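You operate a simulated robot arm through the tools that you are given. There is no shell and no other tool.

You are at the controls of a simulated robot arm. One attempt, no reset.

## Task
Stop the test and put both test loops back on the hose rack.
Fine: pump off, then bleed, then the orange and the green cart valve on 0, then rack the loops. Spill nothing; the other valves, hoses, loops and caps end as they were.

The check looks at the end state, three seconds after you hand in, the way a careful person would. Anything else that was tipped, shoved, dropped, spilled or broken makes it a failure. A push-on lid holds only when it is set on centred and level and pressed home; a screw cap is set on level and turned clockwise until tight.

## Robot
A 6-joint arm with a two-finger parallel gripper, fixed in place. Base frame: the origin is at the foot of the arm, x ahead of it, y to its left, z up. Units: m, rad, N and s.
Its first joint turns from -2.897 to 2.897 rad. Payload 3.91 kg.
The TCP is the grasp point between the finger pads, 0.03 m short of the fingertips. In the tool frame z runs along the fingers and y along their closing line. The gripper opens to 0.11 m. The fingers are 0.02 m wide and 0.01 m thick; the gripper's body (0.048 by 0.112 m) begins 0.055 m behind the TCP.
Orientation is told as [roll, pitch, yaw] about the base's x, y, z axes, in that order, counted from this pose: with the fingers straight down and closing along the base's y, the tool's x points along the base's -x, its y along +y and its z along -z.

## Interface
- The arm moves only by the tool move_arm. Its argument "series" is a list of rows, each an object of numbers (a shift or turn left out is 0, a gripper value left out holds the last): "tx", "ty", "tz": the shift along the base's x, y, z in m; "ax", "ay", "az": the turn, a rotation vector about the base's x, y, z in rad; "fingers": the opening, from 0 (shut) to 1 (fully open). In form: [{"tx": .., "ty": .., "tz": .., "ax": .., "ay": .., "az": .., "fingers": ..}, ...]. A call has 1 to 20 rows; each row shifts and turns the commanded pose from where the row before left it. Each row takes 0.2 s and may step no farther than 0.05 m and 0.15 rad from the row before; otherwise, or with a gripper value out of range, the whole call is refused. A pose out of reach is approached as far as the arm can. The call stops where the force on the tool passes 40 N (or 10 N more than at its start, if that is more) or the arm is blocked; 0.2 s more then pass. The fingers move at their own pace (about 0.108 m/s each) and stop on an object; they squeeze with about 33 N. The grip force told is the motor's: it shows also when the fingers shut on nothing. Time passes only in rows, and 0.2 s behind the last, so rows that do not move let the fingers close. The reply holds the time, the measured pose of the TCP, the force on the tool along the base axes, the opening and the grip force, in the units named above and with some noise, with the torque about the TCP (base axes, N m) and any sound that the robot's microphone picked up.
- Cameras (640 x 400 px; columns grow to the right, rows downward): "scene" is fixed at [0.4003, -0.6483, 1.6931]; the picture's right is [0.99, -0.15, 0.00], its down [-0.09, -0.57, -0.82] and it looks along [0.12, 0.81, -0.57] (base axes); focal length 320 px, centre (320, 200). "wrist" rides on the gripper at [0.072, 0.017, -0.103] in the tool frame; the picture's right is [-0.23, 0.97, 0.00], its down [-0.76, -0.18, -0.62] and it looks along [-0.61, -0.14, 0.78] (tool axes); focal length 222 px, centre (320, 200). There is no depth. A picture from a camera that has moved, and an enlarged one, comes with that camera's place and axes in the base frame and with its lens.
- grab_frame(camera): a new picture of that camera. It takes no simulated time.
- inspect(camera, box): a new picture of the part [left, top, right, bottom] of that camera's present view, enlarged. It takes no simulated time.
- finish_job(): hands the job in; it is judged then, once.

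Places have to be worked out from the pictures, the camera data and where the tool is seen. Open the gripper and draw the arm clear of the work before you hand the job in, unless the task says otherwise.

The tools are called as name(argument=value, ...) on one line, values as JSON. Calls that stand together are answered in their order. move_arm: Moves the arm, as the interface text tells. Its arguments: {"type":"object","properties":{"series":{"type":"array"}},"required":["series"]} The other tools are called the same way: grab_frame (camera) takes a picture; inspect (camera, box) takes an enlarged picture of a part of a camera's view; finish_job () hands the job in.

At the start:

```text
t: 0.0
eef_pos: [0.2404, 0.5135, 1.2556]
tcp_rot: [0.0, -0.002, 0.001]
ft_force: [0.7, -0.2, -0.5]
moment: [-0.01, -0.03, 0.01]
width: 0.1099
gripper_force: 0.1
```

scene: 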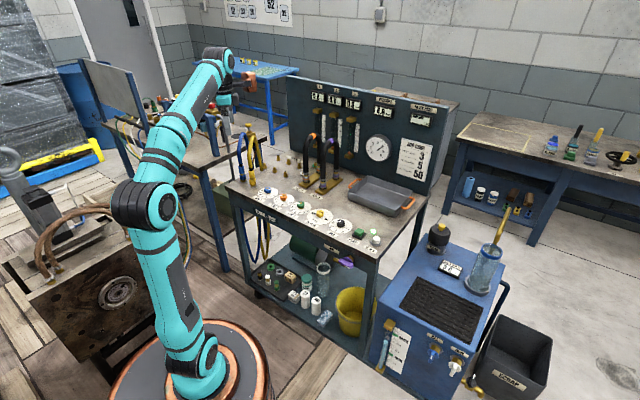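
wrist: 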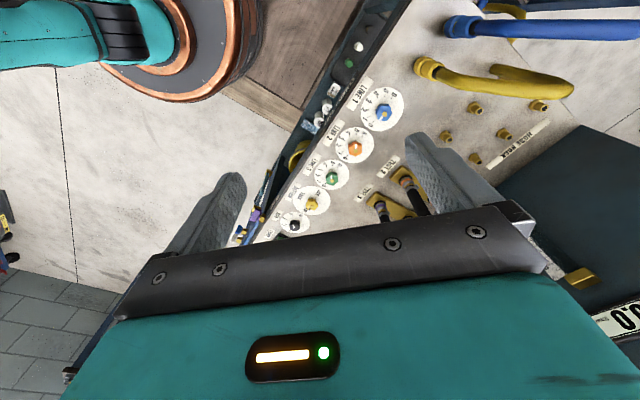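

The arm hovers to the left of a test cart with a panel, dials, and loops. I'll look closer at the cart before moving anything.

inspect(camera="scene", box=[220, 70, 460, 220])

inspect(camera="scene", box=[230, 170, 390, 270])

inspect(camera="scene", box=[230, 120, 350, 195])

inspect(camera="scene", box=[290, 80, 450, 180])

inspect(camera="wrist", box=[240, 60, 480, 250])

```text
2.67 times, centred on (340, 145) of scene
camera zoom: at [0.4003, -0.6483, 1.6931], right [0.99, -0.15, 0.0], down [-0.09, -0.57, -0.82], along [0.12, 0.81, -0.57], focal length 852 px, centre (267, 347)
```

zoom: 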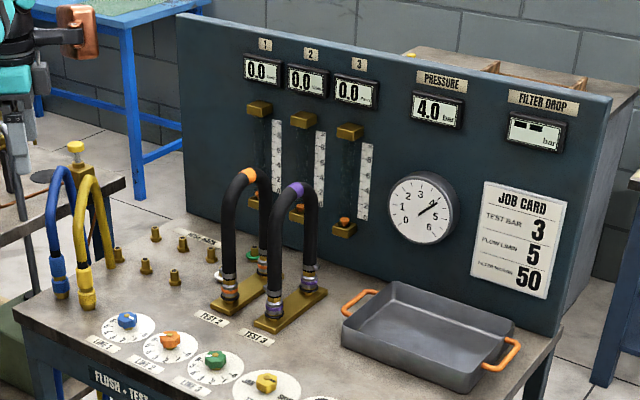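

```text
4.00 times, centred on (310, 220) of scene
camera zoom: at [0.4003, -0.6483, 1.6931], right [0.99, -0.15, 0.0], down [-0.09, -0.57, -0.82], along [0.12, 0.81, -0.57], focal length 1278 px, centre (360, 120)
```

zoom: 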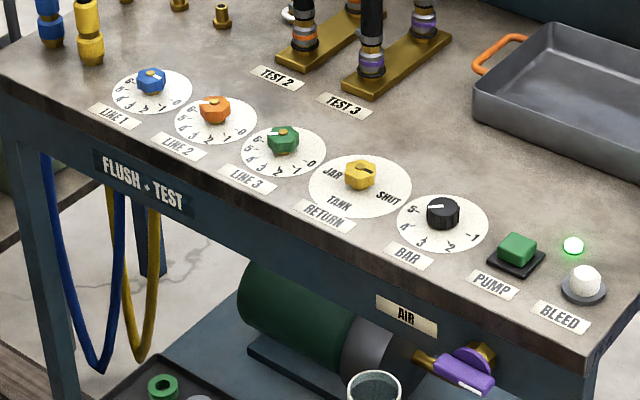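

```text
5.33 times, centred on (290, 158) of scene
camera zoom: at [0.4003, -0.6483, 1.6931], right [0.99, -0.15, 0.0], down [-0.09, -0.57, -0.82], along [0.12, 0.81, -0.57], focal length 1704 px, centre (480, 427)
```

zoom: 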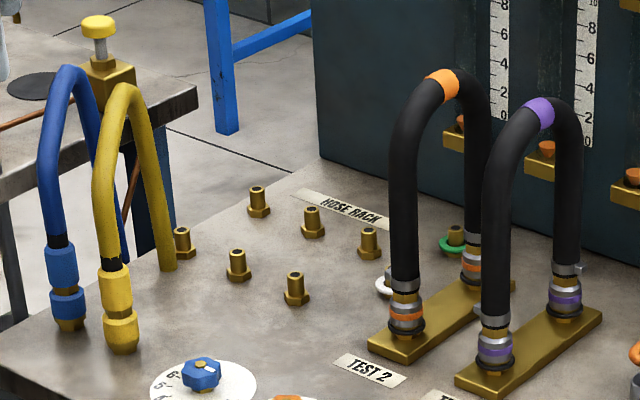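

```text
4.00 times, centred on (370, 130) of scene
camera zoom: at [0.4003, -0.6483, 1.6931], right [0.99, -0.15, 0.0], down [-0.09, -0.57, -0.82], along [0.12, 0.81, -0.57], focal length 1278 px, centre (120, 480)
```

zoom: 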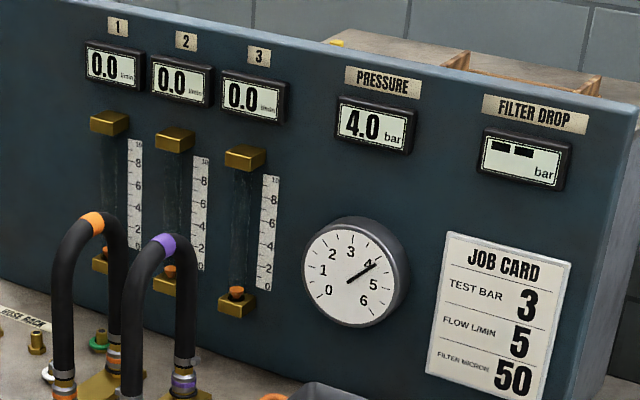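

```text
2.11 times, centred on (360, 155) of wrist
camera zoom: at [0.1663, 0.5306, 1.3592], right [0.23, 0.97, 0.0], down [0.76, -0.18, 0.62], along [0.61, -0.14, -0.78], focal length 468 px, centre (236, 295)
```

zoom: 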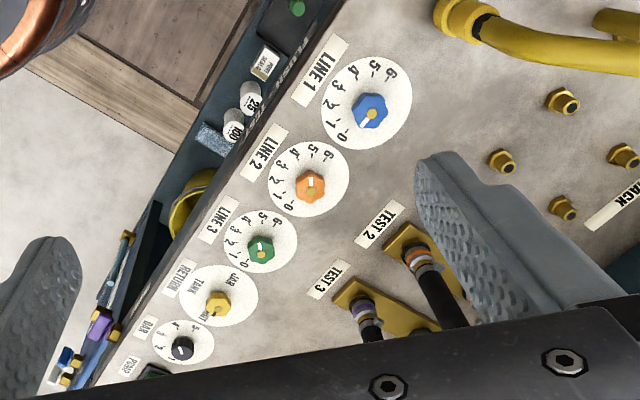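

The dials run along a line turned about -45° in the base frame, on a cart top near z≈0.86. The gauge shows 4 bar and the pump lamp is green. I'll turn the tool 45° so its camera looks squarely over the cart, and move to a viewing spot above the front edge.

move_arm(series=[{"tx": 0.013, "ty": -0.033, "tz": -0.01, "az": 0.131}, {"tx": 0.013, "ty": -0.033, "tz": -0.01, "az": 0.131}, {"tx": 0.013, "ty": -0.033, "tz": -0.01, "az": 0.131}, {"tx": 0.013, "ty": -0.033, "tz": -0.01, "az": 0.131}, {"tx": 0.013, "ty": -0.033, "tz": -0.01, "az": 0.131}, {"tx": 0.013, "ty": -0.033, "tz": -0.01, "az": 0.13}, {}])

grab_frame(camera="wrist")

grab_frame(camera="scene")

```text
t: 1.6
eef_pos: [0.3184, 0.3137, 1.1958]
tcp_rot: [0.0, -0.003, 0.787]
ft_force: [0.1, 0.1, 0.2]
moment: [0.02, 0.01, 0.01]
width: 0.11
gripper_force: 0.1
```

```text
taken
camera wrist: at [0.254, 0.2754, 1.2993], right [-0.53, 0.85, 0.0], down [0.66, 0.41, 0.62], along [0.53, 0.33, -0.78], focal length 222 px, centre (320, 200)
```

wrist: 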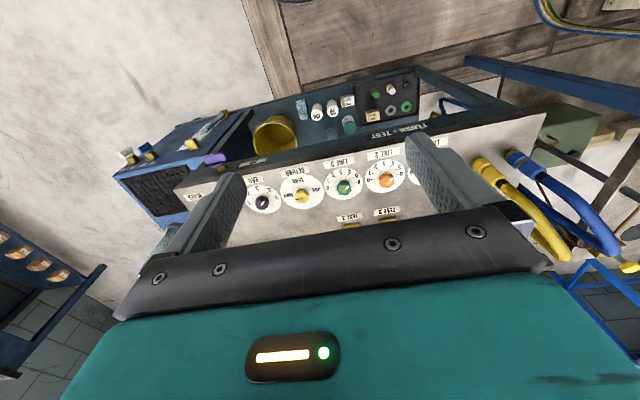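

```text
taken
```

scene: 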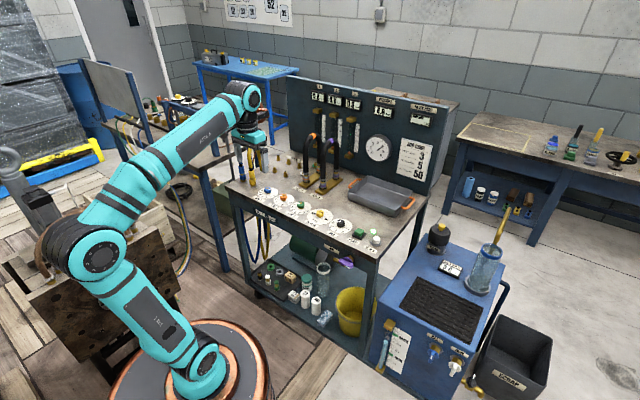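

The wrist view is upside down relative to the cart (near side at the top). I'll enlarge it to read the dials.

inspect(camera="wrist", box=[180, 120, 480, 240])

inspect(camera="scene", box=[240, 180, 400, 260])

inspect(camera="scene", box=[270, 130, 350, 190])

```text
2.13 times, centred on (330, 180) of wrist
camera zoom: at [0.254, 0.2754, 1.2993], right [-0.53, 0.85, 0.0], down [0.66, 0.41, 0.62], along [0.53, 0.33, -0.78], focal length 474 px, centre (299, 243)
```

zoom: 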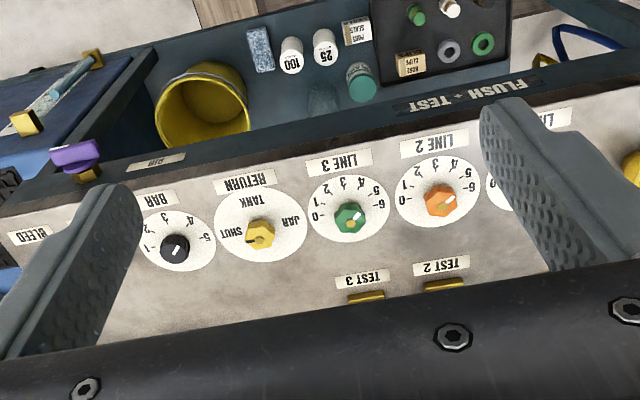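

```text
4.00 times, centred on (320, 220) of scene
camera zoom: at [0.4003, -0.6483, 1.6931], right [0.99, -0.15, 0.0], down [-0.09, -0.57, -0.82], along [0.12, 0.81, -0.57], focal length 1278 px, centre (320, 120)
```

zoom: 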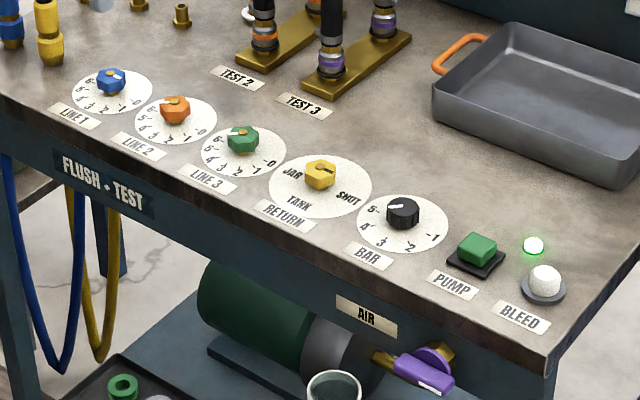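

```text
6.67 times, centred on (310, 160) of scene
camera zoom: at [0.4003, -0.6483, 1.6931], right [0.99, -0.15, 0.0], down [-0.09, -0.57, -0.82], along [0.12, 0.81, -0.57], focal length 2130 px, centre (387, 467)
```

zoom: 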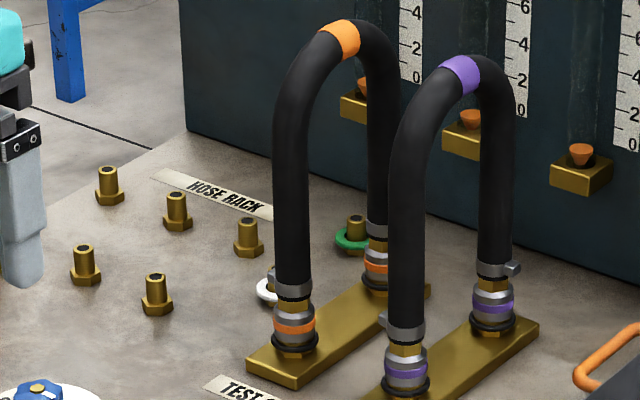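

From both cameras the cart top comes out at z≈0.85, with the pump button near (0.693, 0.268) and bleed near (0.745, 0.205). I'll close the fingers and move to about 0.17 m above the pump button for a closer view.

move_arm(series=[{"tx": 0.0375, "ty": -0.0044, "tz": -0.0146, "fingers": 0}, {"tx": 0.0375, "ty": -0.0044, "tz": -0.0146}, {"tx": 0.0375, "ty": -0.0044, "tz": -0.0146}, {"tx": 0.0375, "ty": -0.0044, "tz": -0.0146}, {"tx": 0.0375, "ty": -0.0044, "tz": -0.0146}, {"tx": 0.0375, "ty": -0.0044, "tz": -0.0146}, {"tx": 0.0375, "ty": -0.0044, "tz": -0.0146}, {"tx": 0.0375, "ty": -0.0044, "tz": -0.0146}, {"tx": 0.0375, "ty": -0.0044, "tz": -0.0146}, {"tx": 0.0375, "ty": -0.0044, "tz": -0.0146}, {}])

grab_frame(camera="wrist")

grab_frame(camera="scene")

```text
t: 4.0
eef_pos: [0.6927, 0.2704, 1.0495]
tcp_rot: [0.002, -0.001, 0.786]
ft_force: [-0.2, 0.2, -0.2]
moment: [-0.01, -0.02, 0.0]
width: 0.0001
gripper_force: 32.7
```

```text
taken
camera wrist: at [0.6287, 0.2317, 1.1529], right [-0.53, 0.85, 0.0], down [0.66, 0.41, 0.62], along [0.53, 0.33, -0.78], focal length 222 px, centre (320, 200)
```

wrist: 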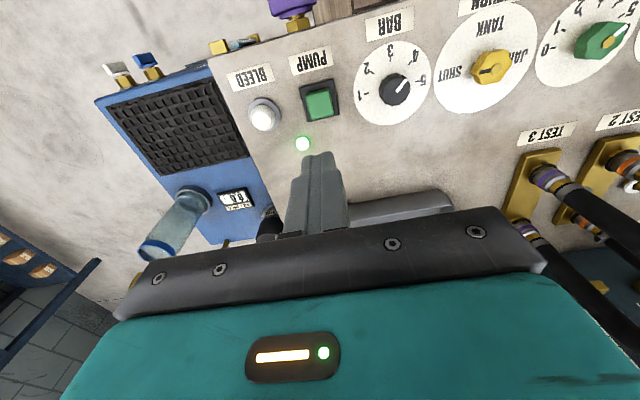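

```text
taken
```

scene: 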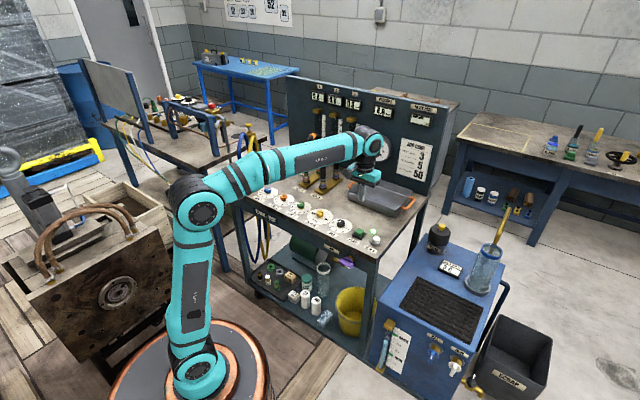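

Directly above the pump button now: the wrist view puts it at about (0.693, 0.270), right under the tool. I'll enlarge to see the button type and its lamp.

inspect(camera="wrist", box=[220, 60, 420, 180])

inspect(camera="wrist", box=[500, 100, 640, 260])

inspect(camera="scene", box=[330, 200, 400, 260])

```text
3.20 times, centred on (320, 120) of wrist
camera zoom: at [0.6287, 0.2317, 1.1529], right [-0.53, 0.85, 0.0], down [0.66, 0.41, 0.62], along [0.53, 0.33, -0.78], focal length 711 px, centre (320, 456)
```

zoom: 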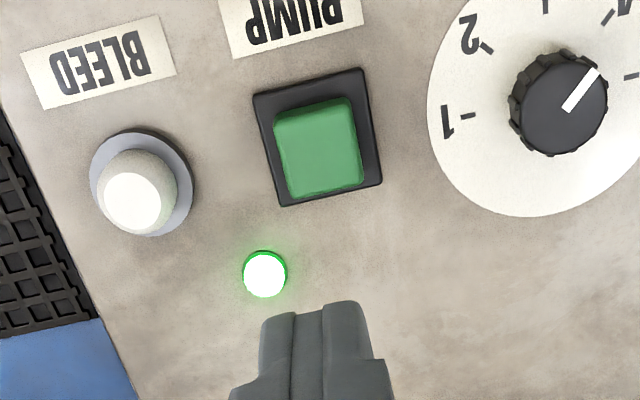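

```text
2.50 times, centred on (570, 180) of wrist
camera zoom: at [0.6287, 0.2317, 1.1529], right [-0.53, 0.85, 0.0], down [0.66, 0.41, 0.62], along [0.53, 0.33, -0.78], focal length 555 px, centre (-305, 250)
```

zoom: 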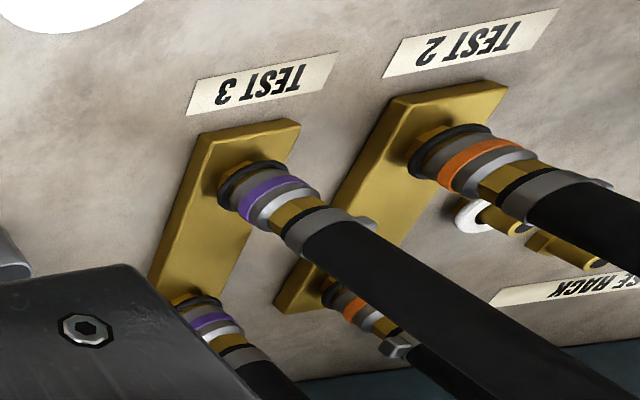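

```text
6.67 times, centred on (365, 230) of scene
camera zoom: at [0.4003, -0.6483, 1.6931], right [0.99, -0.15, 0.0], down [-0.09, -0.57, -0.82], along [0.12, 0.81, -0.57], focal length 2130 px, centre (20, 0)
```

zoom: 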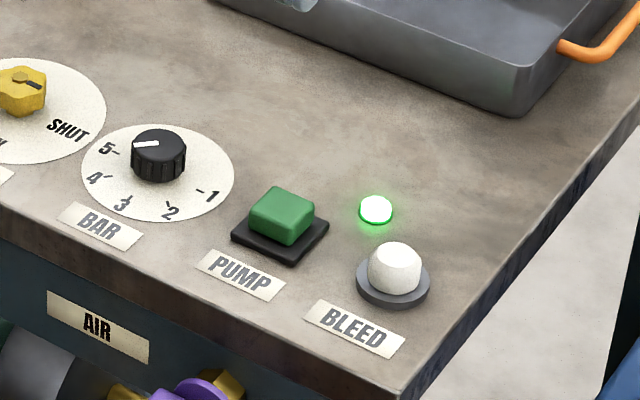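

The pump button is a plain push button and the tool sits right over it. I'll descend to just above it, then press in small steps.

move_arm(series=[{"tz": -0.035}, {"tz": -0.035}, {"tz": -0.03}, {"tz": -0.015}, {}])

inspect(camera="wrist", box=[220, 60, 420, 240])

inspect(camera="scene", box=[330, 180, 410, 260])

```text
t: 5.2
eef_pos: [0.692, 0.2703, 0.9339]
tcp_rot: [-0.001, -0.001, 0.787]
ft_force: [-0.1, 0.3, -1.3]
moment: [0.0, -0.03, -0.02]
width: 0.0
gripper_force: 33.1
```

```text
2.22 times, centred on (320, 150) of wrist
camera zoom: at [0.6285, 0.2322, 1.038], right [-0.53, 0.85, 0.0], down [0.66, 0.41, 0.62], along [0.53, 0.33, -0.78], focal length 494 px, centre (320, 311)
```

zoom: 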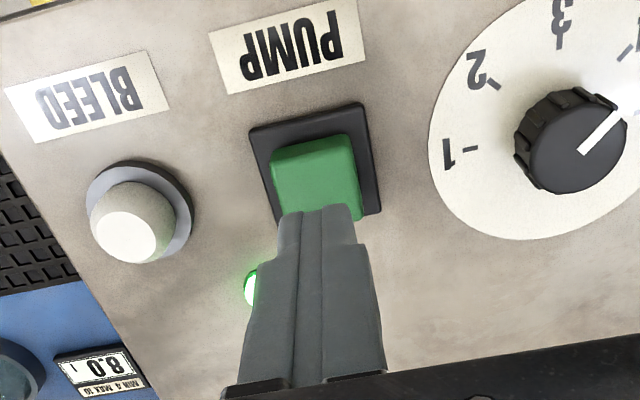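

```text
5.00 times, centred on (370, 220) of scene
camera zoom: at [0.4003, -0.6483, 1.6931], right [0.99, -0.15, 0.0], down [-0.09, -0.57, -0.82], along [0.12, 0.81, -0.57], focal length 1598 px, centre (70, 100)
```

zoom: 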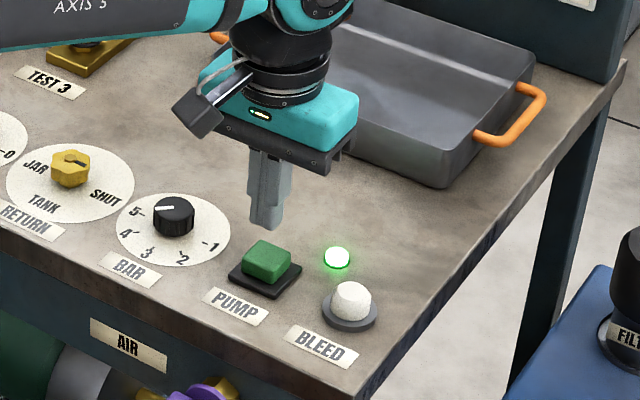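

Fingertips are centred over the button at about 0.03 m above it. Pressing down in small steps now.

move_arm(series=[{"tz": -0.01}, {"tz": -0.006}, {"tz": -0.004}, {"tz": -0.003}, {"tz": -0.003}, {"tz": -0.002}])

inspect(camera="wrist", box=[220, 60, 420, 240])

inspect(camera="scene", box=[330, 180, 410, 260])

```text
t: 6.6
eef_pos: [0.6934, 0.2702, 0.9065]
tcp_rot: [0.001, 0.001, 0.785]
ft_force: [0.1, 0.5, -1.0]
moment: [-0.01, -0.01, 0.01]
width: 0.0
gripper_force: 32.9
```

```text
2.22 times, centred on (320, 150) of wrist
camera zoom: at [0.6286, 0.2323, 1.0103], right [-0.53, 0.85, 0.0], down [0.66, 0.41, 0.62], along [0.53, 0.33, -0.78], focal length 494 px, centre (320, 311)
```

zoom: 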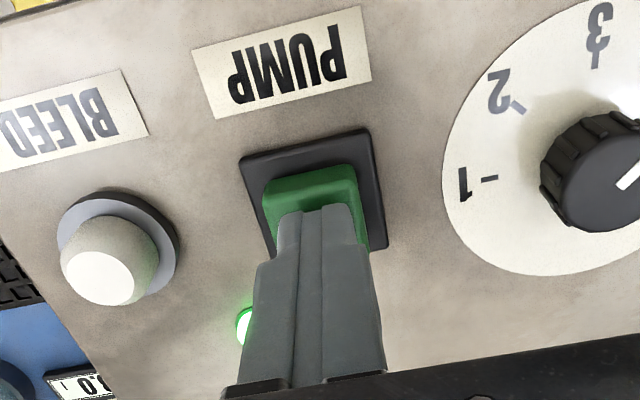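

```text
5.00 times, centred on (370, 220) of scene
camera zoom: at [0.4003, -0.6483, 1.6931], right [0.99, -0.15, 0.0], down [-0.09, -0.57, -0.82], along [0.12, 0.81, -0.57], focal length 1598 px, centre (70, 100)
```

zoom: 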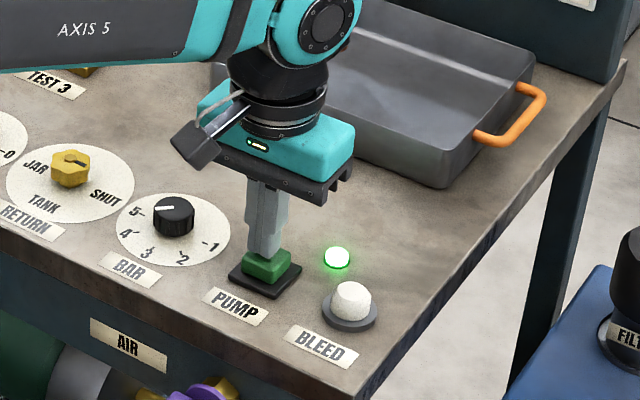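

Nearly touching; fingertips at z≈0.877 with no contact force yet. I'll continue pressing in 2 mm steps.

move_arm(series=[{"tz": -0.002}, {"tz": -0.002}, {"tz": -0.002}, {"tz": -0.002}, {}])

inspect(camera="scene", box=[330, 180, 410, 260])

```text
t: 7.8
eef_pos: [0.6927, 0.27, 0.8982]
tcp_rot: [0.0, -0.001, 0.786]
ft_force: [0.6, 0.2, 3.0]
moment: [0.02, -0.08, 0.0]
width: 0.0
gripper_force: 32.8
heard: click
```

```text
5.00 times, centred on (370, 220) of scene
camera zoom: at [0.4003, -0.6483, 1.6931], right [0.99, -0.15, 0.0], down [-0.09, -0.57, -0.82], along [0.12, 0.81, -0.57], focal length 1598 px, centre (70, 100)
```

zoom: 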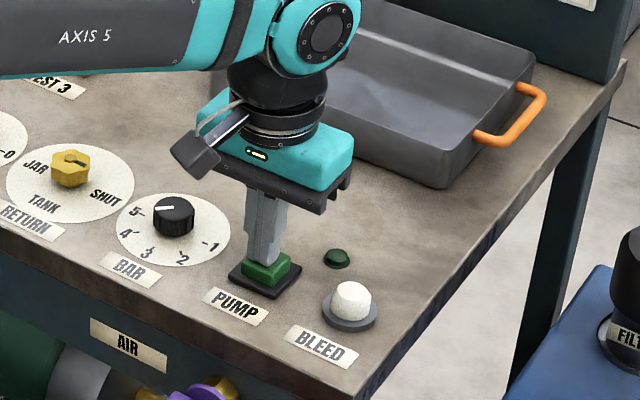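

The click sounded and the lamp went out: pump off. I'll lift, check the gauge, and shift to the bleed button, which I place at about (0.744, 0.220) with its top near z≈0.88.

move_arm(series=[{"tz": 0.03}, {"tz": 0.03}, {"tx": 0.026, "ty": -0.025}, {"tx": 0.0255, "ty": -0.025}, {"tz": -0.02}, {}])

inspect(camera="wrist", box=[220, 60, 420, 240])

grab_frame(camera="scene")

inspect(camera="scene", box=[360, 80, 450, 200])

inspect(camera="scene", box=[340, 180, 420, 260])

```text
t: 9.2
eef_pos: [0.7454, 0.221, 0.9384]
tcp_rot: [-0.001, 0.002, 0.785]
ft_force: [-0.1, -0.8, 0.0]
moment: [0.05, -0.04, -0.03]
width: 0.0001
gripper_force: 33.3
```

```text
2.22 times, centred on (320, 150) of wrist
camera zoom: at [0.6804, 0.1824, 1.0416], right [-0.53, 0.85, 0.0], down [0.66, 0.41, 0.62], along [0.53, 0.33, -0.78], focal length 494 px, centre (320, 311)
```

zoom: 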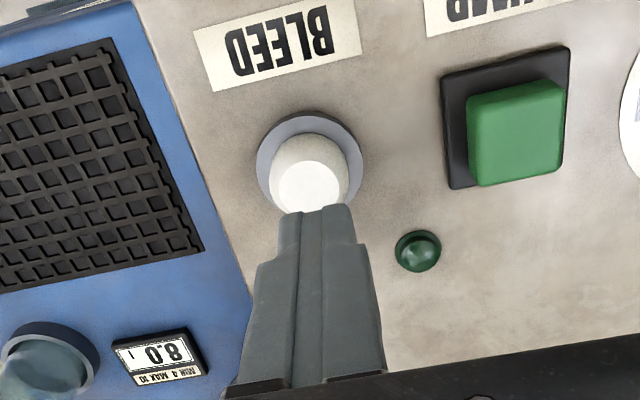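

```text
taken
```

scene: 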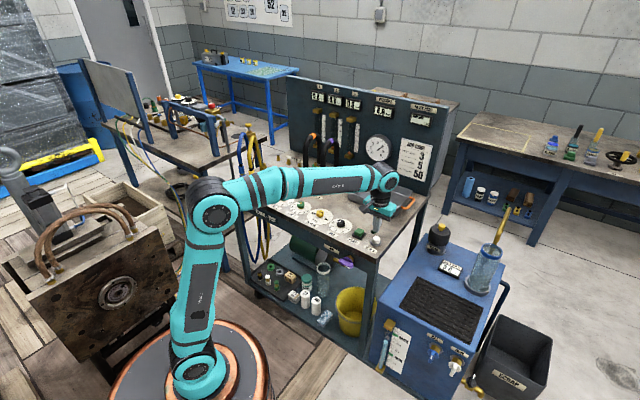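

```text
3.33 times, centred on (405, 140) of scene
camera zoom: at [0.4003, -0.6483, 1.6931], right [0.99, -0.15, 0.0], down [-0.09, -0.57, -0.82], along [0.12, 0.81, -0.57], focal length 1065 px, centre (37, 400)
```

zoom: 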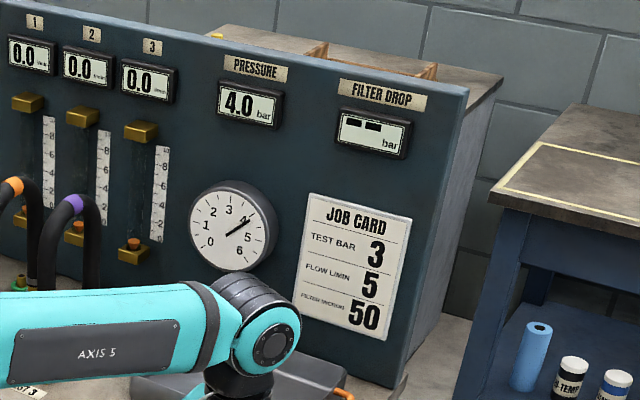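

```text
5.00 times, centred on (380, 220) of scene
camera zoom: at [0.4003, -0.6483, 1.6931], right [0.99, -0.15, 0.0], down [-0.09, -0.57, -0.82], along [0.12, 0.81, -0.57], focal length 1598 px, centre (20, 100)
```

zoom: 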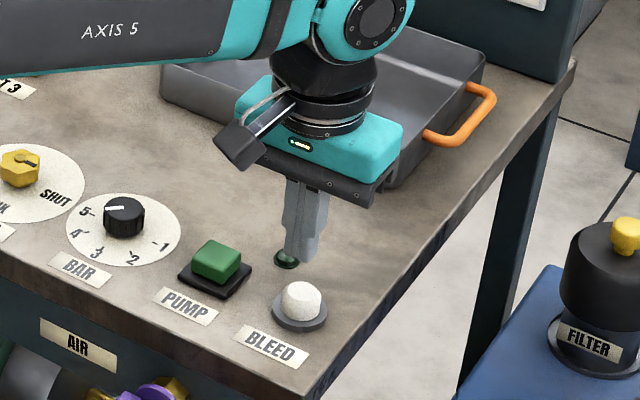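

The lamp stays off and the pressure still holds at 4.0 bar. The bleed cap is at about (0.744, 0.218); I'll correct slightly and press it in small steps.

move_arm(series=[{"tx": -0.001, "ty": -0.003, "tz": -0.01}, {"tz": -0.008}, {"tz": -0.004}, {"tz": -0.003}, {"tz": -0.003}, {"tz": -0.002}, {}])

inspect(camera="scene", box=[340, 180, 420, 260])

inspect(camera="scene", box=[300, 80, 450, 180])

```text
t: 10.8
eef_pos: [0.7436, 0.2172, 0.9088]
tcp_rot: [0.0, -0.002, 0.785]
ft_force: [0.1, 0.8, -0.3]
moment: [0.01, 0.02, -0.01]
width: 0.0
gripper_force: 32.8
```

```text
5.00 times, centred on (380, 220) of scene
camera zoom: at [0.4003, -0.6483, 1.6931], right [0.99, -0.15, 0.0], down [-0.09, -0.57, -0.82], along [0.12, 0.81, -0.57], focal length 1598 px, centre (20, 100)
```

zoom: 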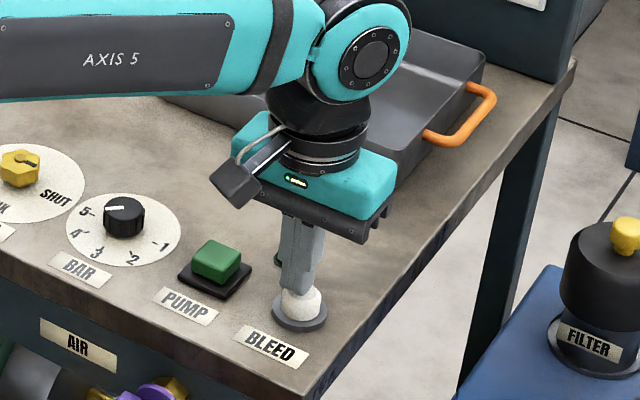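

```text
4.00 times, centred on (375, 130) of scene
camera zoom: at [0.4003, -0.6483, 1.6931], right [0.99, -0.15, 0.0], down [-0.09, -0.57, -0.82], along [0.12, 0.81, -0.57], focal length 1278 px, centre (100, 480)
```

zoom: 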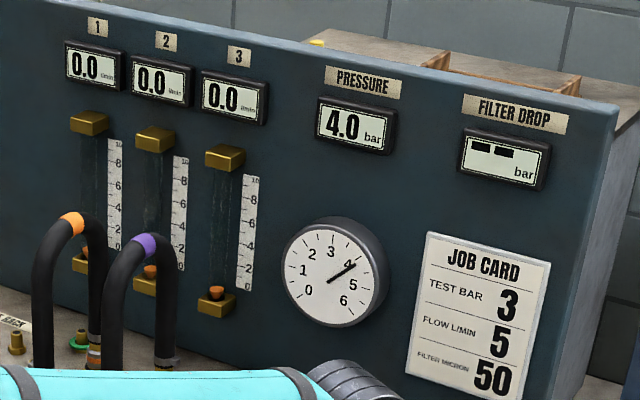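

Just at the cap, no contact force yet. Pressing further in small steps.

move_arm(series=[{"tz": -0.002}, {"tz": -0.002}, {"tz": -0.002}, {"tz": -0.002}, {"tz": -0.002}, {}])

inspect(camera="scene", box=[300, 80, 450, 180])

```text
t: 12.2
eef_pos: [0.7431, 0.2178, 0.8979]
tcp_rot: [-0.001, -0.001, 0.785]
ft_force: [-1.1, 1.7, 4.2]
moment: [0.08, -0.01, 0.03]
width: 0.0
gripper_force: 32.7
heard: click
```

```text
4.00 times, centred on (375, 130) of scene
camera zoom: at [0.4003, -0.6483, 1.6931], right [0.99, -0.15, 0.0], down [-0.09, -0.57, -0.82], along [0.12, 0.81, -0.57], focal length 1278 px, centre (100, 480)
```

zoom: 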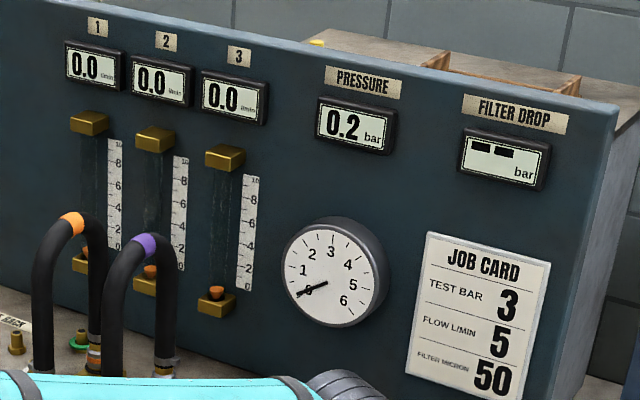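

The click sounded and pressure is falling: 0.2 bar now. I'll hold the bleed a bit longer until it reads zero.

move_arm(series=[{}, {}, {}, {}, {}, {}, {}, {}])

inspect(camera="scene", box=[300, 80, 450, 180])

```text
t: 14.0
eef_pos: [0.7432, 0.2182, 0.8993]
tcp_rot: [0.001, -0.002, 0.786]
ft_force: [-0.7, 1.3, 6.0]
moment: [0.03, 0.0, 0.03]
width: 0.0
gripper_force: 32.8
```

```text
4.00 times, centred on (375, 130) of scene
camera zoom: at [0.4003, -0.6483, 1.6931], right [0.99, -0.15, 0.0], down [-0.09, -0.57, -0.82], along [0.12, 0.81, -0.57], focal length 1278 px, centre (100, 480)
```

zoom: 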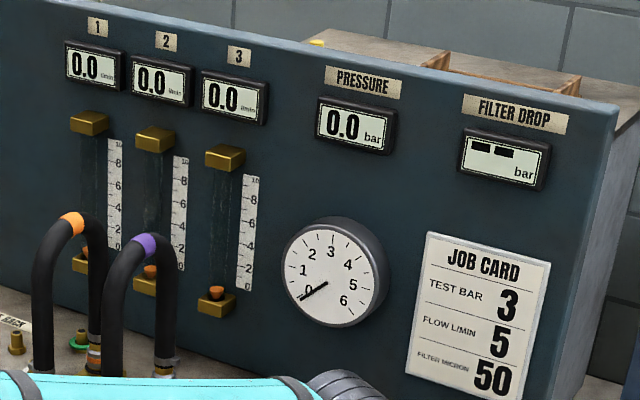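

Pressure is 0.0 bar. I'll release the bleed button, lift clear, open the fingers and travel to above the Line 2/Line 3 dials for a look.

move_arm(series=[{"tz": 0.02}, {"tz": 0.045}, {"tz": 0.045}, {"tz": 0.045}, {"tx": -0.0293, "ty": 0.0307}, {"tx": -0.0293, "ty": 0.0307}, {"tx": -0.0293, "ty": 0.0307}, {"tx": -0.0293, "ty": 0.0307}, {"tx": -0.0293, "ty": 0.0307}, {"tx": -0.0293, "ty": 0.0307}, {"tx": -0.0293, "ty": 0.0307}, {"tx": -0.0293, "ty": 0.0307}, {"tx": -0.0293, "ty": 0.0307}, {"tx": -0.0293, "ty": 0.0307, "fingers": 1}, {}, {}])

grab_frame(camera="wrist")

inspect(camera="wrist", box=[200, 40, 480, 220])

inspect(camera="scene", box=[300, 80, 450, 180])

inspect(camera="scene", box=[320, 180, 400, 260])

```text
t: 17.4
eef_pos: [0.4497, 0.5243, 1.0527]
tcp_rot: [0.0, 0.001, 0.786]
ft_force: [-0.7, -0.5, 0.2]
moment: [0.03, -0.01, 0.0]
width: 0.1099
gripper_force: 0.2
```

```text
taken
camera wrist: at [0.3862, 0.486, 1.1573], right [-0.53, 0.85, 0.0], down [0.66, 0.41, 0.62], along [0.53, 0.33, -0.78], focal length 222 px, centre (320, 200)
```

wrist: 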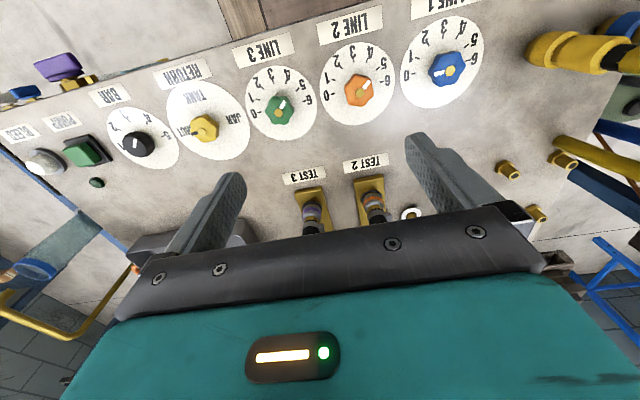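

```text
2.22 times, centred on (340, 130) of wrist
camera zoom: at [0.3862, 0.486, 1.1573], right [-0.53, 0.85, 0.0], down [0.66, 0.41, 0.62], along [0.53, 0.33, -0.78], focal length 494 px, centre (276, 356)
```

zoom: 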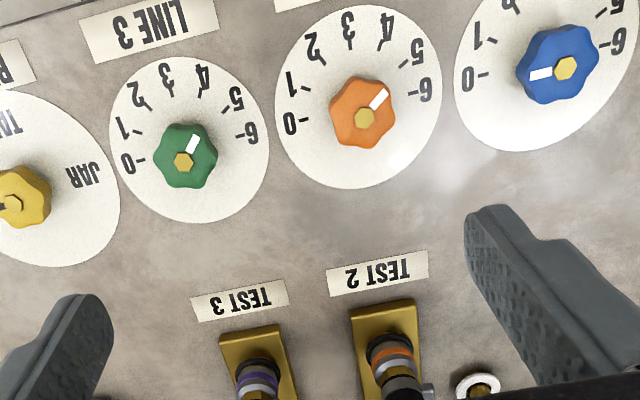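

```text
4.00 times, centred on (375, 130) of scene
camera zoom: at [0.4003, -0.6483, 1.6931], right [0.99, -0.15, 0.0], down [-0.09, -0.57, -0.82], along [0.12, 0.81, -0.57], focal length 1278 px, centre (100, 480)
```

zoom: 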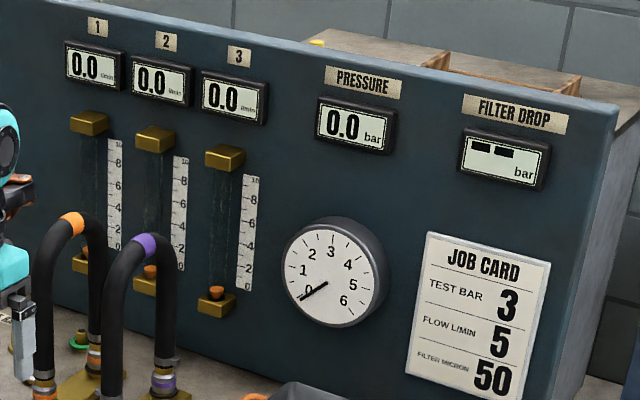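

```text
5.00 times, centred on (360, 220) of scene
camera zoom: at [0.4003, -0.6483, 1.6931], right [0.99, -0.15, 0.0], down [-0.09, -0.57, -0.82], along [0.12, 0.81, -0.57], focal length 1598 px, centre (120, 100)
```

zoom: 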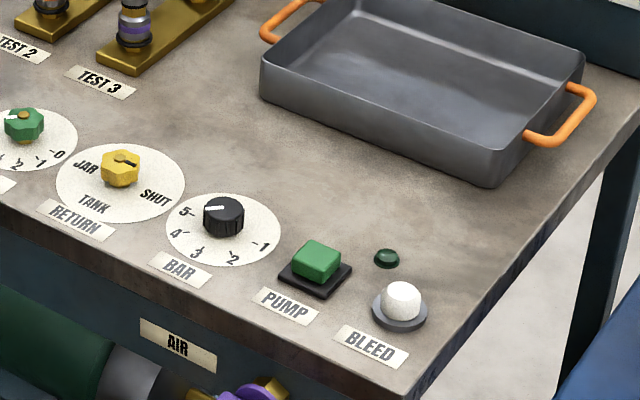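

Dials read clearly: blue points to 0 (cart right), while the orange and green pointers are near 4.6. They need about +140° (counter-clockwise from above, back through 3, 2, 1). I'll move over the orange knob at about (0.4155, 0.558) and pre-turn the tool by -1.2 rad.

move_arm(series=[{"tx": -0.0085, "ty": 0.0085, "az": -0.15}, {"tx": -0.0085, "ty": 0.0085, "az": -0.15}, {"tx": -0.0085, "ty": 0.0085, "az": -0.15, "fingers": 0.6}, {"tx": -0.0085, "ty": 0.0085, "az": -0.15}, {"tz": -0.02, "az": -0.15}, {"tz": -0.02, "az": -0.15}, {"tz": -0.02, "az": -0.15}, {"az": -0.15}, {}])

grab_frame(camera="wrist")

inspect(camera="wrist", box=[220, 40, 420, 200])

```text
t: 19.4
eef_pos: [0.4167, 0.5587, 0.9937]
tcp_rot: [-0.001, -0.002, -0.415]
ft_force: [0.7, 0.3, -0.1]
moment: [0.01, -0.01, 0.0]
width: 0.066
gripper_force: 0.0
```

```text
taken
camera wrist: at [0.3557, 0.6041, 1.0972], right [0.6, 0.8, 0.0], down [0.62, -0.47, 0.62], along [0.5, -0.37, -0.78], focal length 222 px, centre (320, 200)
```

wrist: 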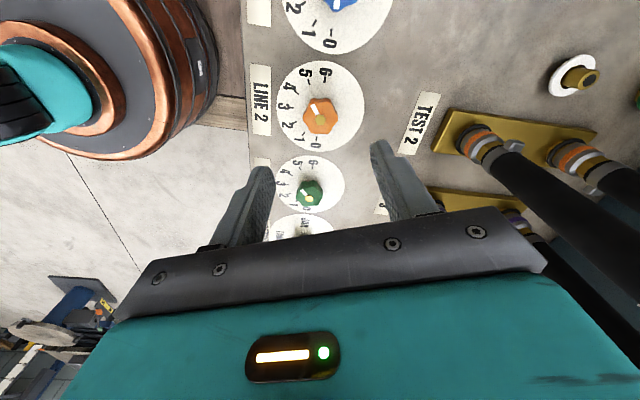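

```text
2.50 times, centred on (320, 120) of wrist
camera zoom: at [0.3557, 0.6041, 1.0972], right [0.6, 0.8, 0.0], down [0.62, -0.47, 0.62], along [0.5, -0.37, -0.78], focal length 555 px, centre (320, 400)
```

zoom: 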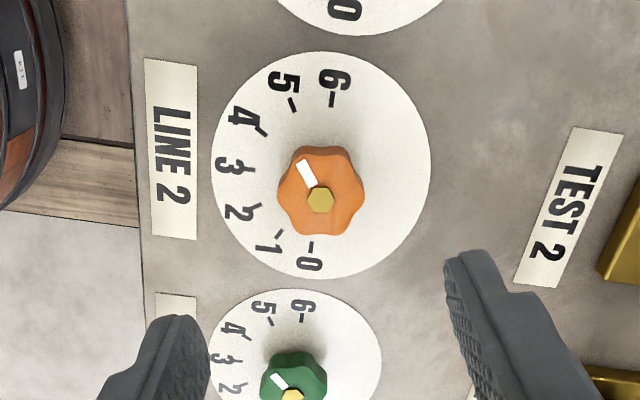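

The knob axis works out to (0.4158, 0.5587), right under the tool, with pointer near 4.8–5. I'll descend to about z=0.888 so the fingers straddle the knob without touching the dial.

move_arm(series=[{"tz": -0.035, "tx": -0.0008}, {"tz": -0.035}, {"tz": -0.02}, {"tz": -0.01}, {"tz": -0.006}, {}])

inspect(camera="wrist", box=[220, 40, 420, 240])

inspect(camera="scene", box=[250, 150, 330, 230])

```text
t: 20.8
eef_pos: [0.4154, 0.5588, 0.8881]
tcp_rot: [-0.002, -0.001, -0.414]
ft_force: [0.7, 0.4, -0.2]
moment: [-0.01, -0.01, 0.01]
width: 0.0662
gripper_force: 0.1
```

```text
2.00 times, centred on (320, 140) of wrist
camera zoom: at [0.3548, 0.6041, 0.9915], right [0.6, 0.8, 0.0], down [0.63, -0.47, 0.62], along [0.5, -0.37, -0.78], focal length 444 px, centre (320, 320)
```

zoom: 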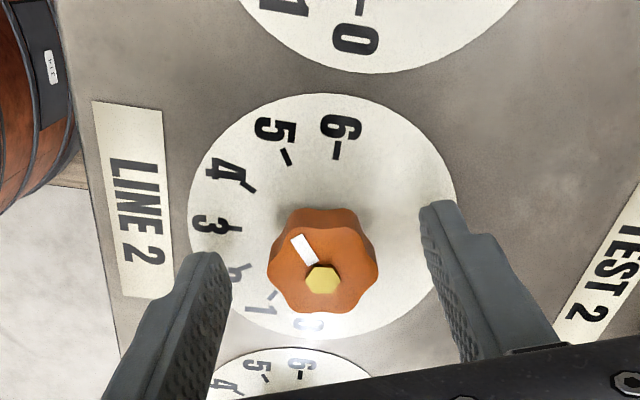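

```text
5.00 times, centred on (290, 190) of scene
camera zoom: at [0.4003, -0.6483, 1.6931], right [0.99, -0.15, 0.0], down [-0.09, -0.57, -0.82], along [0.12, 0.81, -0.57], focal length 1598 px, centre (470, 250)
```

zoom: 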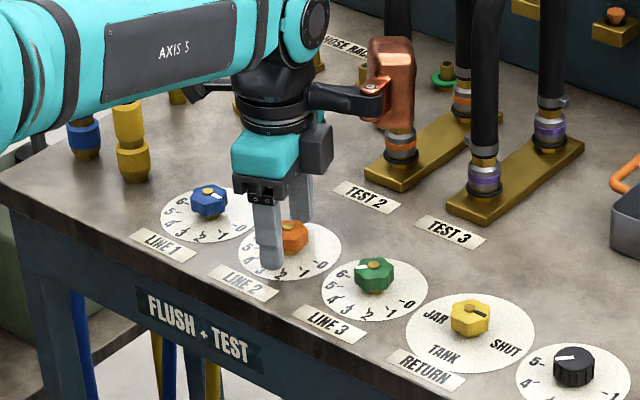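

The fingers straddle the knob well. The scene view also shows a copper block on the wrist's far side (about 0.1 m off-axis, bottom near z≈0.97) which must not swing into the orange loop. So I'll turn in two strokes with that block kept pointing away: first back to yaw -1.0, then grip.

move_arm(series=[{"az": -0.147}, {"az": -0.147}, {"az": -0.147}, {"az": -0.147}, {"fingers": 0}, {}, {}])

inspect(camera="wrist", box=[220, 40, 420, 240])

inspect(camera="scene", box=[250, 150, 330, 230])

```text
t: 22.4
eef_pos: [0.4158, 0.5597, 0.8875]
tcp_rot: [0.0, 0.0, -1.003]
ft_force: [15.2, 12.1, 4.0]
moment: [0.32, -0.42, 0.0]
width: 0.0325
gripper_force: 44.9
```

```text
2.00 times, centred on (320, 140) of wrist
camera zoom: at [0.3905, 0.6306, 0.9914], right [0.94, 0.33, 0.0], down [0.26, -0.74, 0.62], along [0.21, -0.59, -0.78], focal length 444 px, centre (320, 320)
```

zoom: 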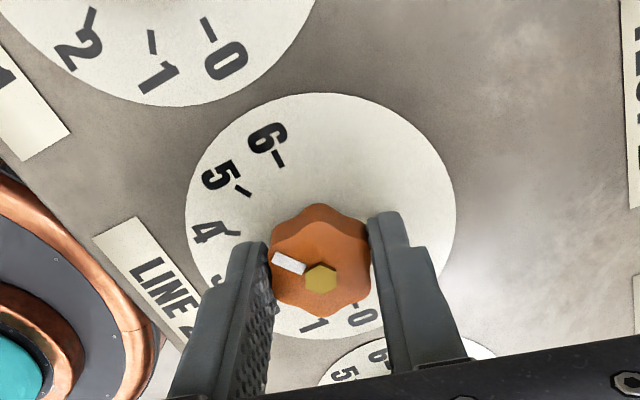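

```text
5.00 times, centred on (290, 190) of scene
camera zoom: at [0.4003, -0.6483, 1.6931], right [0.99, -0.15, 0.0], down [-0.09, -0.57, -0.82], along [0.12, 0.81, -0.57], focal length 1598 px, centre (470, 250)
```

zoom: 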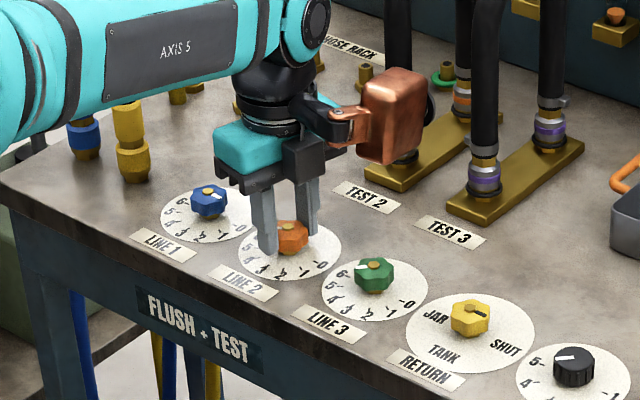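

The grip closed at 0.0325 m but the tool feels a ~19 N side force along the closing line, so the knob sits slightly off-centre. I'll nudge the tool 1 mm along the force to relieve it before turning.

move_arm(series=[{"tx": 0.0009, "ty": 0.0006}, {}])

```text
t: 23.0
eef_pos: [0.4177, 0.56, 0.888]
tcp_rot: [0.0, -0.001, -1.001]
ft_force: [10.3, 6.5, 6.3]
moment: [0.15, 0.02, -0.02]
width: 0.0325
gripper_force: 44.6
```

Side force dropped to ~12 N with 1 mm. I'll nudge another ~1.6 mm the same way.

move_arm(series=[{"tx": 0.0013, "ty": 0.0009}, {}])

```text
t: 23.6
eef_pos: [0.4167, 0.5586, 0.8864]
tcp_rot: [0.001, -0.001, -1.002]
ft_force: [-7.1, -11.4, 7.5]
moment: [-0.25, 0.53, -0.02]
width: 0.0325
gripper_force: 45.4
```

Overshot slightly (force now -13 N); I'll go back half of that step so the grip is balanced, then look.

move_arm(series=[{"tx": -0.0007, "ty": -0.0005}, {}])

```text
t: 24.2
eef_pos: [0.4167, 0.5599, 0.8882]
tcp_rot: [0.0, -0.001, -0.999]
ft_force: [-7.7, -10.5, 6.1]
moment: [-0.39, -0.06, -0.01]
width: 0.0325
gripper_force: 45.4
```

Side force persists at about 12 N (finger friction, I judge) which is tolerable. I'll start turning counter-clockwise gently and check.

move_arm(series=[{"az": 0.1}, {"az": 0.1}, {"az": 0.1}, {}])

inspect(camera="wrist", box=[220, 40, 420, 240])

```text
t: 25.2
eef_pos: [0.4171, 0.559, 0.8871]
tcp_rot: [0.0, 0.0, -0.7]
ft_force: [-16.6, -14.6, 4.3]
moment: [-0.43, 0.43, 0.03]
width: 0.0324
gripper_force: 45.4
```

```text
2.00 times, centred on (320, 140) of wrist
camera zoom: at [0.3706, 0.6199, 0.9914], right [0.8, 0.6, 0.0], down [0.47, -0.63, 0.62], along [0.37, -0.5, -0.78], focal length 444 px, centre (320, 320)
```

zoom: 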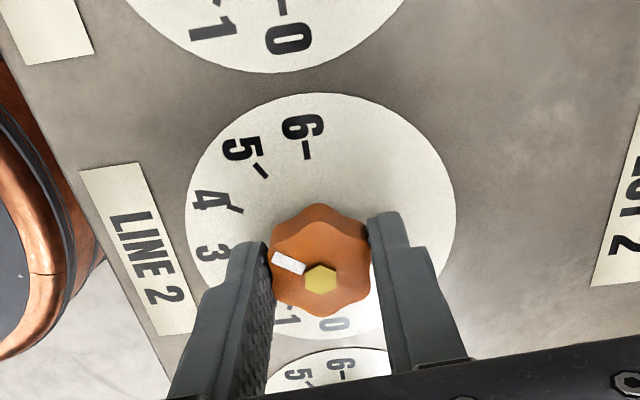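

The knob turns with the tool (pointer now near 4). I'll shift 1 mm along the felt force to relieve it and carry on turning to yaw +0.3.

move_arm(series=[{"tx": -0.0007, "ty": -0.0008, "az": 0.05}, {"az": 0.1}, {"az": 0.1}, {"az": 0.1}, {"az": 0.1}, {}])

```text
t: 26.6
eef_pos: [0.4166, 0.559, 0.8876]
tcp_rot: [-0.001, -0.002, -0.249]
ft_force: [-11.5, -4.5, 2.2]
moment: [-0.2, 0.4, -0.01]
width: 0.0325
gripper_force: 44.7
```

Turning well with moderate side force. Shift slightly with it and continue to yaw ≈ +0.3.

move_arm(series=[{"tx": -0.0007, "ty": -0.0003, "az": 0.09}, {"az": 0.1}, {"az": 0.1}, {"az": 0.1}, {"az": 0.1}, {"az": 0.06}, {}])

inspect(camera="wrist", box=[220, 40, 420, 240])

inspect(camera="scene", box=[250, 150, 330, 230])

```text
t: 28.2
eef_pos: [0.4158, 0.5584, 0.8882]
tcp_rot: [-0.002, -0.003, 0.298]
ft_force: [3.5, -4.1, 7.2]
moment: [-0.19, -0.15, -0.04]
width: 0.0326
gripper_force: 45.1
```

```text
2.00 times, centred on (320, 140) of wrist
camera zoom: at [0.3406, 0.5539, 0.9913], right [-0.07, 1.0, 0.0], down [0.78, 0.05, 0.62], along [0.62, 0.04, -0.78], focal length 444 px, centre (320, 320)
```

zoom: 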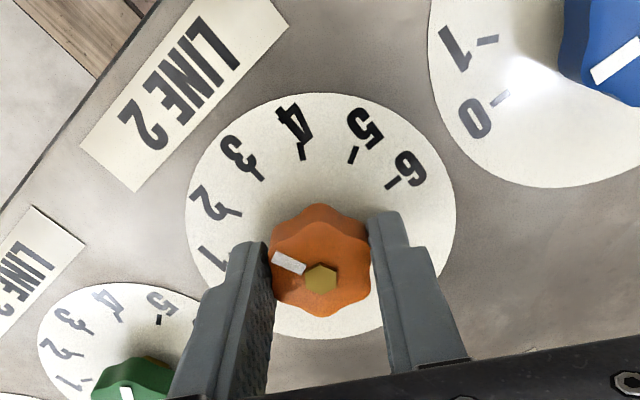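

```text
5.00 times, centred on (290, 190) of scene
camera zoom: at [0.4003, -0.6483, 1.6931], right [0.99, -0.15, 0.0], down [-0.09, -0.57, -0.82], along [0.12, 0.81, -0.57], focal length 1598 px, centre (470, 250)
```

zoom: 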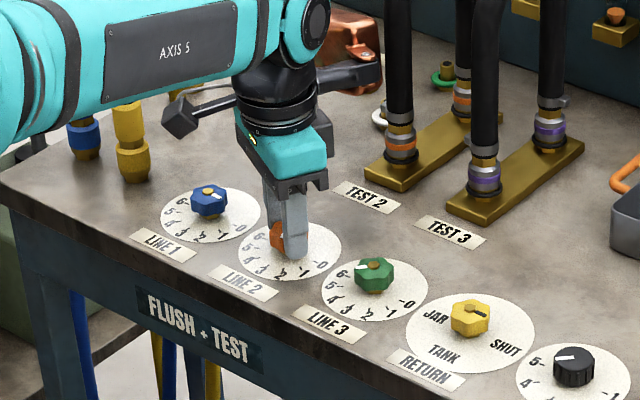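

First stroke done (pointer moved from ~5 to ~2.4). The copper block now points toward the orange loop, so I won't turn further this way; I'll open, swing back 1.45 rad while straddling the knob, and regrip.

move_arm(series=[{"fingers": 0.6}, {}, {"az": -0.145}, {"az": -0.145}, {"az": -0.145}, {"az": -0.145}, {"az": -0.145}, {"az": -0.145}, {"az": -0.145}, {"az": -0.145}, {"az": -0.145}, {"az": -0.145}, {}])

inspect(camera="wrist", box=[220, 40, 420, 240])

inspect(camera="scene", box=[250, 150, 330, 230])

```text
t: 31.0
eef_pos: [0.4158, 0.5596, 0.8877]
tcp_rot: [0.0, -0.003, -1.152]
ft_force: [0.0, 0.1, -0.1]
moment: [-0.04, 0.02, 0.01]
width: 0.0661
gripper_force: 0.1
```

```text
2.00 times, centred on (320, 140) of wrist
camera zoom: at [0.4007, 0.633, 0.9912], right [0.98, 0.19, 0.0], down [0.15, -0.77, 0.62], along [0.12, -0.61, -0.78], focal length 444 px, centre (320, 320)
```

zoom: 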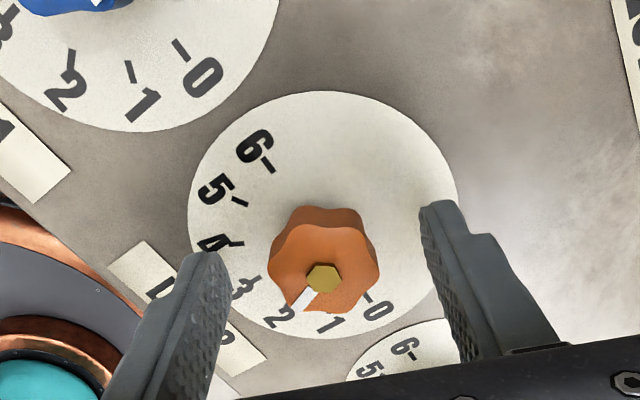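

```text
5.00 times, centred on (290, 190) of scene
camera zoom: at [0.4003, -0.6483, 1.6931], right [0.99, -0.15, 0.0], down [-0.09, -0.57, -0.82], along [0.12, 0.81, -0.57], focal length 1598 px, centre (470, 250)
```

zoom: 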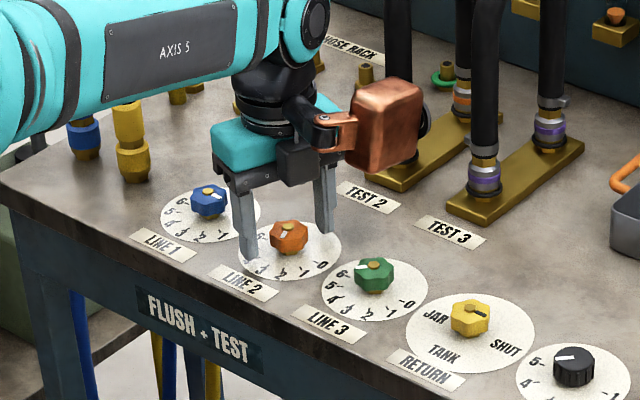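

Pointer now at about 2.4, leaving ≈1.27 rad. Closing again and starting the second stroke.

move_arm(series=[{"fingers": 0}, {}, {}, {"az": 0.1}, {"az": 0.1}, {}])

```text
t: 32.4
eef_pos: [0.4158, 0.5592, 0.8877]
tcp_rot: [0.0, 0.0, -0.951]
ft_force: [20.6, 14.0, 3.5]
moment: [0.64, -0.22, 0.07]
width: 0.0328
gripper_force: 44.8
```

Side force is ~25 N along the closing line, so I shift 1.2 mm with it and continue turning.

move_arm(series=[{"tx": 0.001, "ty": 0.0007, "az": 0.06}, {"az": 0.1}, {"az": 0.1}, {"az": 0.1}, {}])

```text
t: 33.6
eef_pos: [0.4177, 0.5592, 0.888]
tcp_rot: [0.0, -0.002, -0.59]
ft_force: [2.7, -5.8, -1.1]
moment: [-0.27, -0.37, 0.0]
width: 0.0322
gripper_force: 45.2
```

Forces balanced now. Continuing to yaw ≈ +0.05.

move_arm(series=[{"az": 0.1}, {"az": 0.1}, {"az": 0.1}, {"az": 0.1}, {"az": 0.1}, {"az": 0.1}, {}])

inspect(camera="wrist", box=[220, 40, 420, 240])

```text
t: 35.2
eef_pos: [0.4166, 0.5577, 0.8873]
tcp_rot: [-0.001, 0.0, 0.009]
ft_force: [-9.5, -25.5, -13.8]
moment: [-0.42, -0.21, -0.04]
width: 0.0324
gripper_force: 45.5
```

```text
2.00 times, centred on (320, 140) of wrist
camera zoom: at [0.3426, 0.5758, 0.9912], right [0.22, 0.98, 0.0], down [0.76, -0.17, 0.62], along [0.61, -0.14, -0.78], focal length 444 px, centre (320, 320)
```

zoom: 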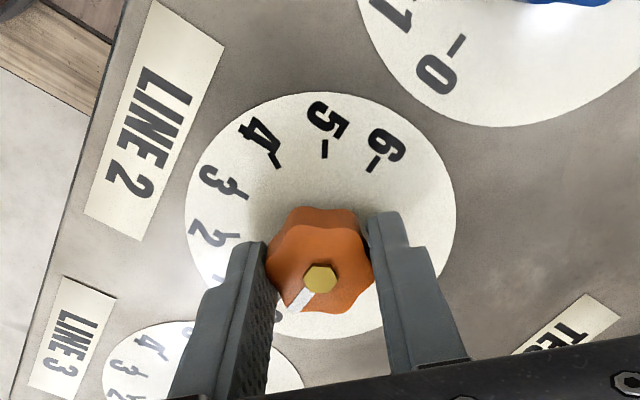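

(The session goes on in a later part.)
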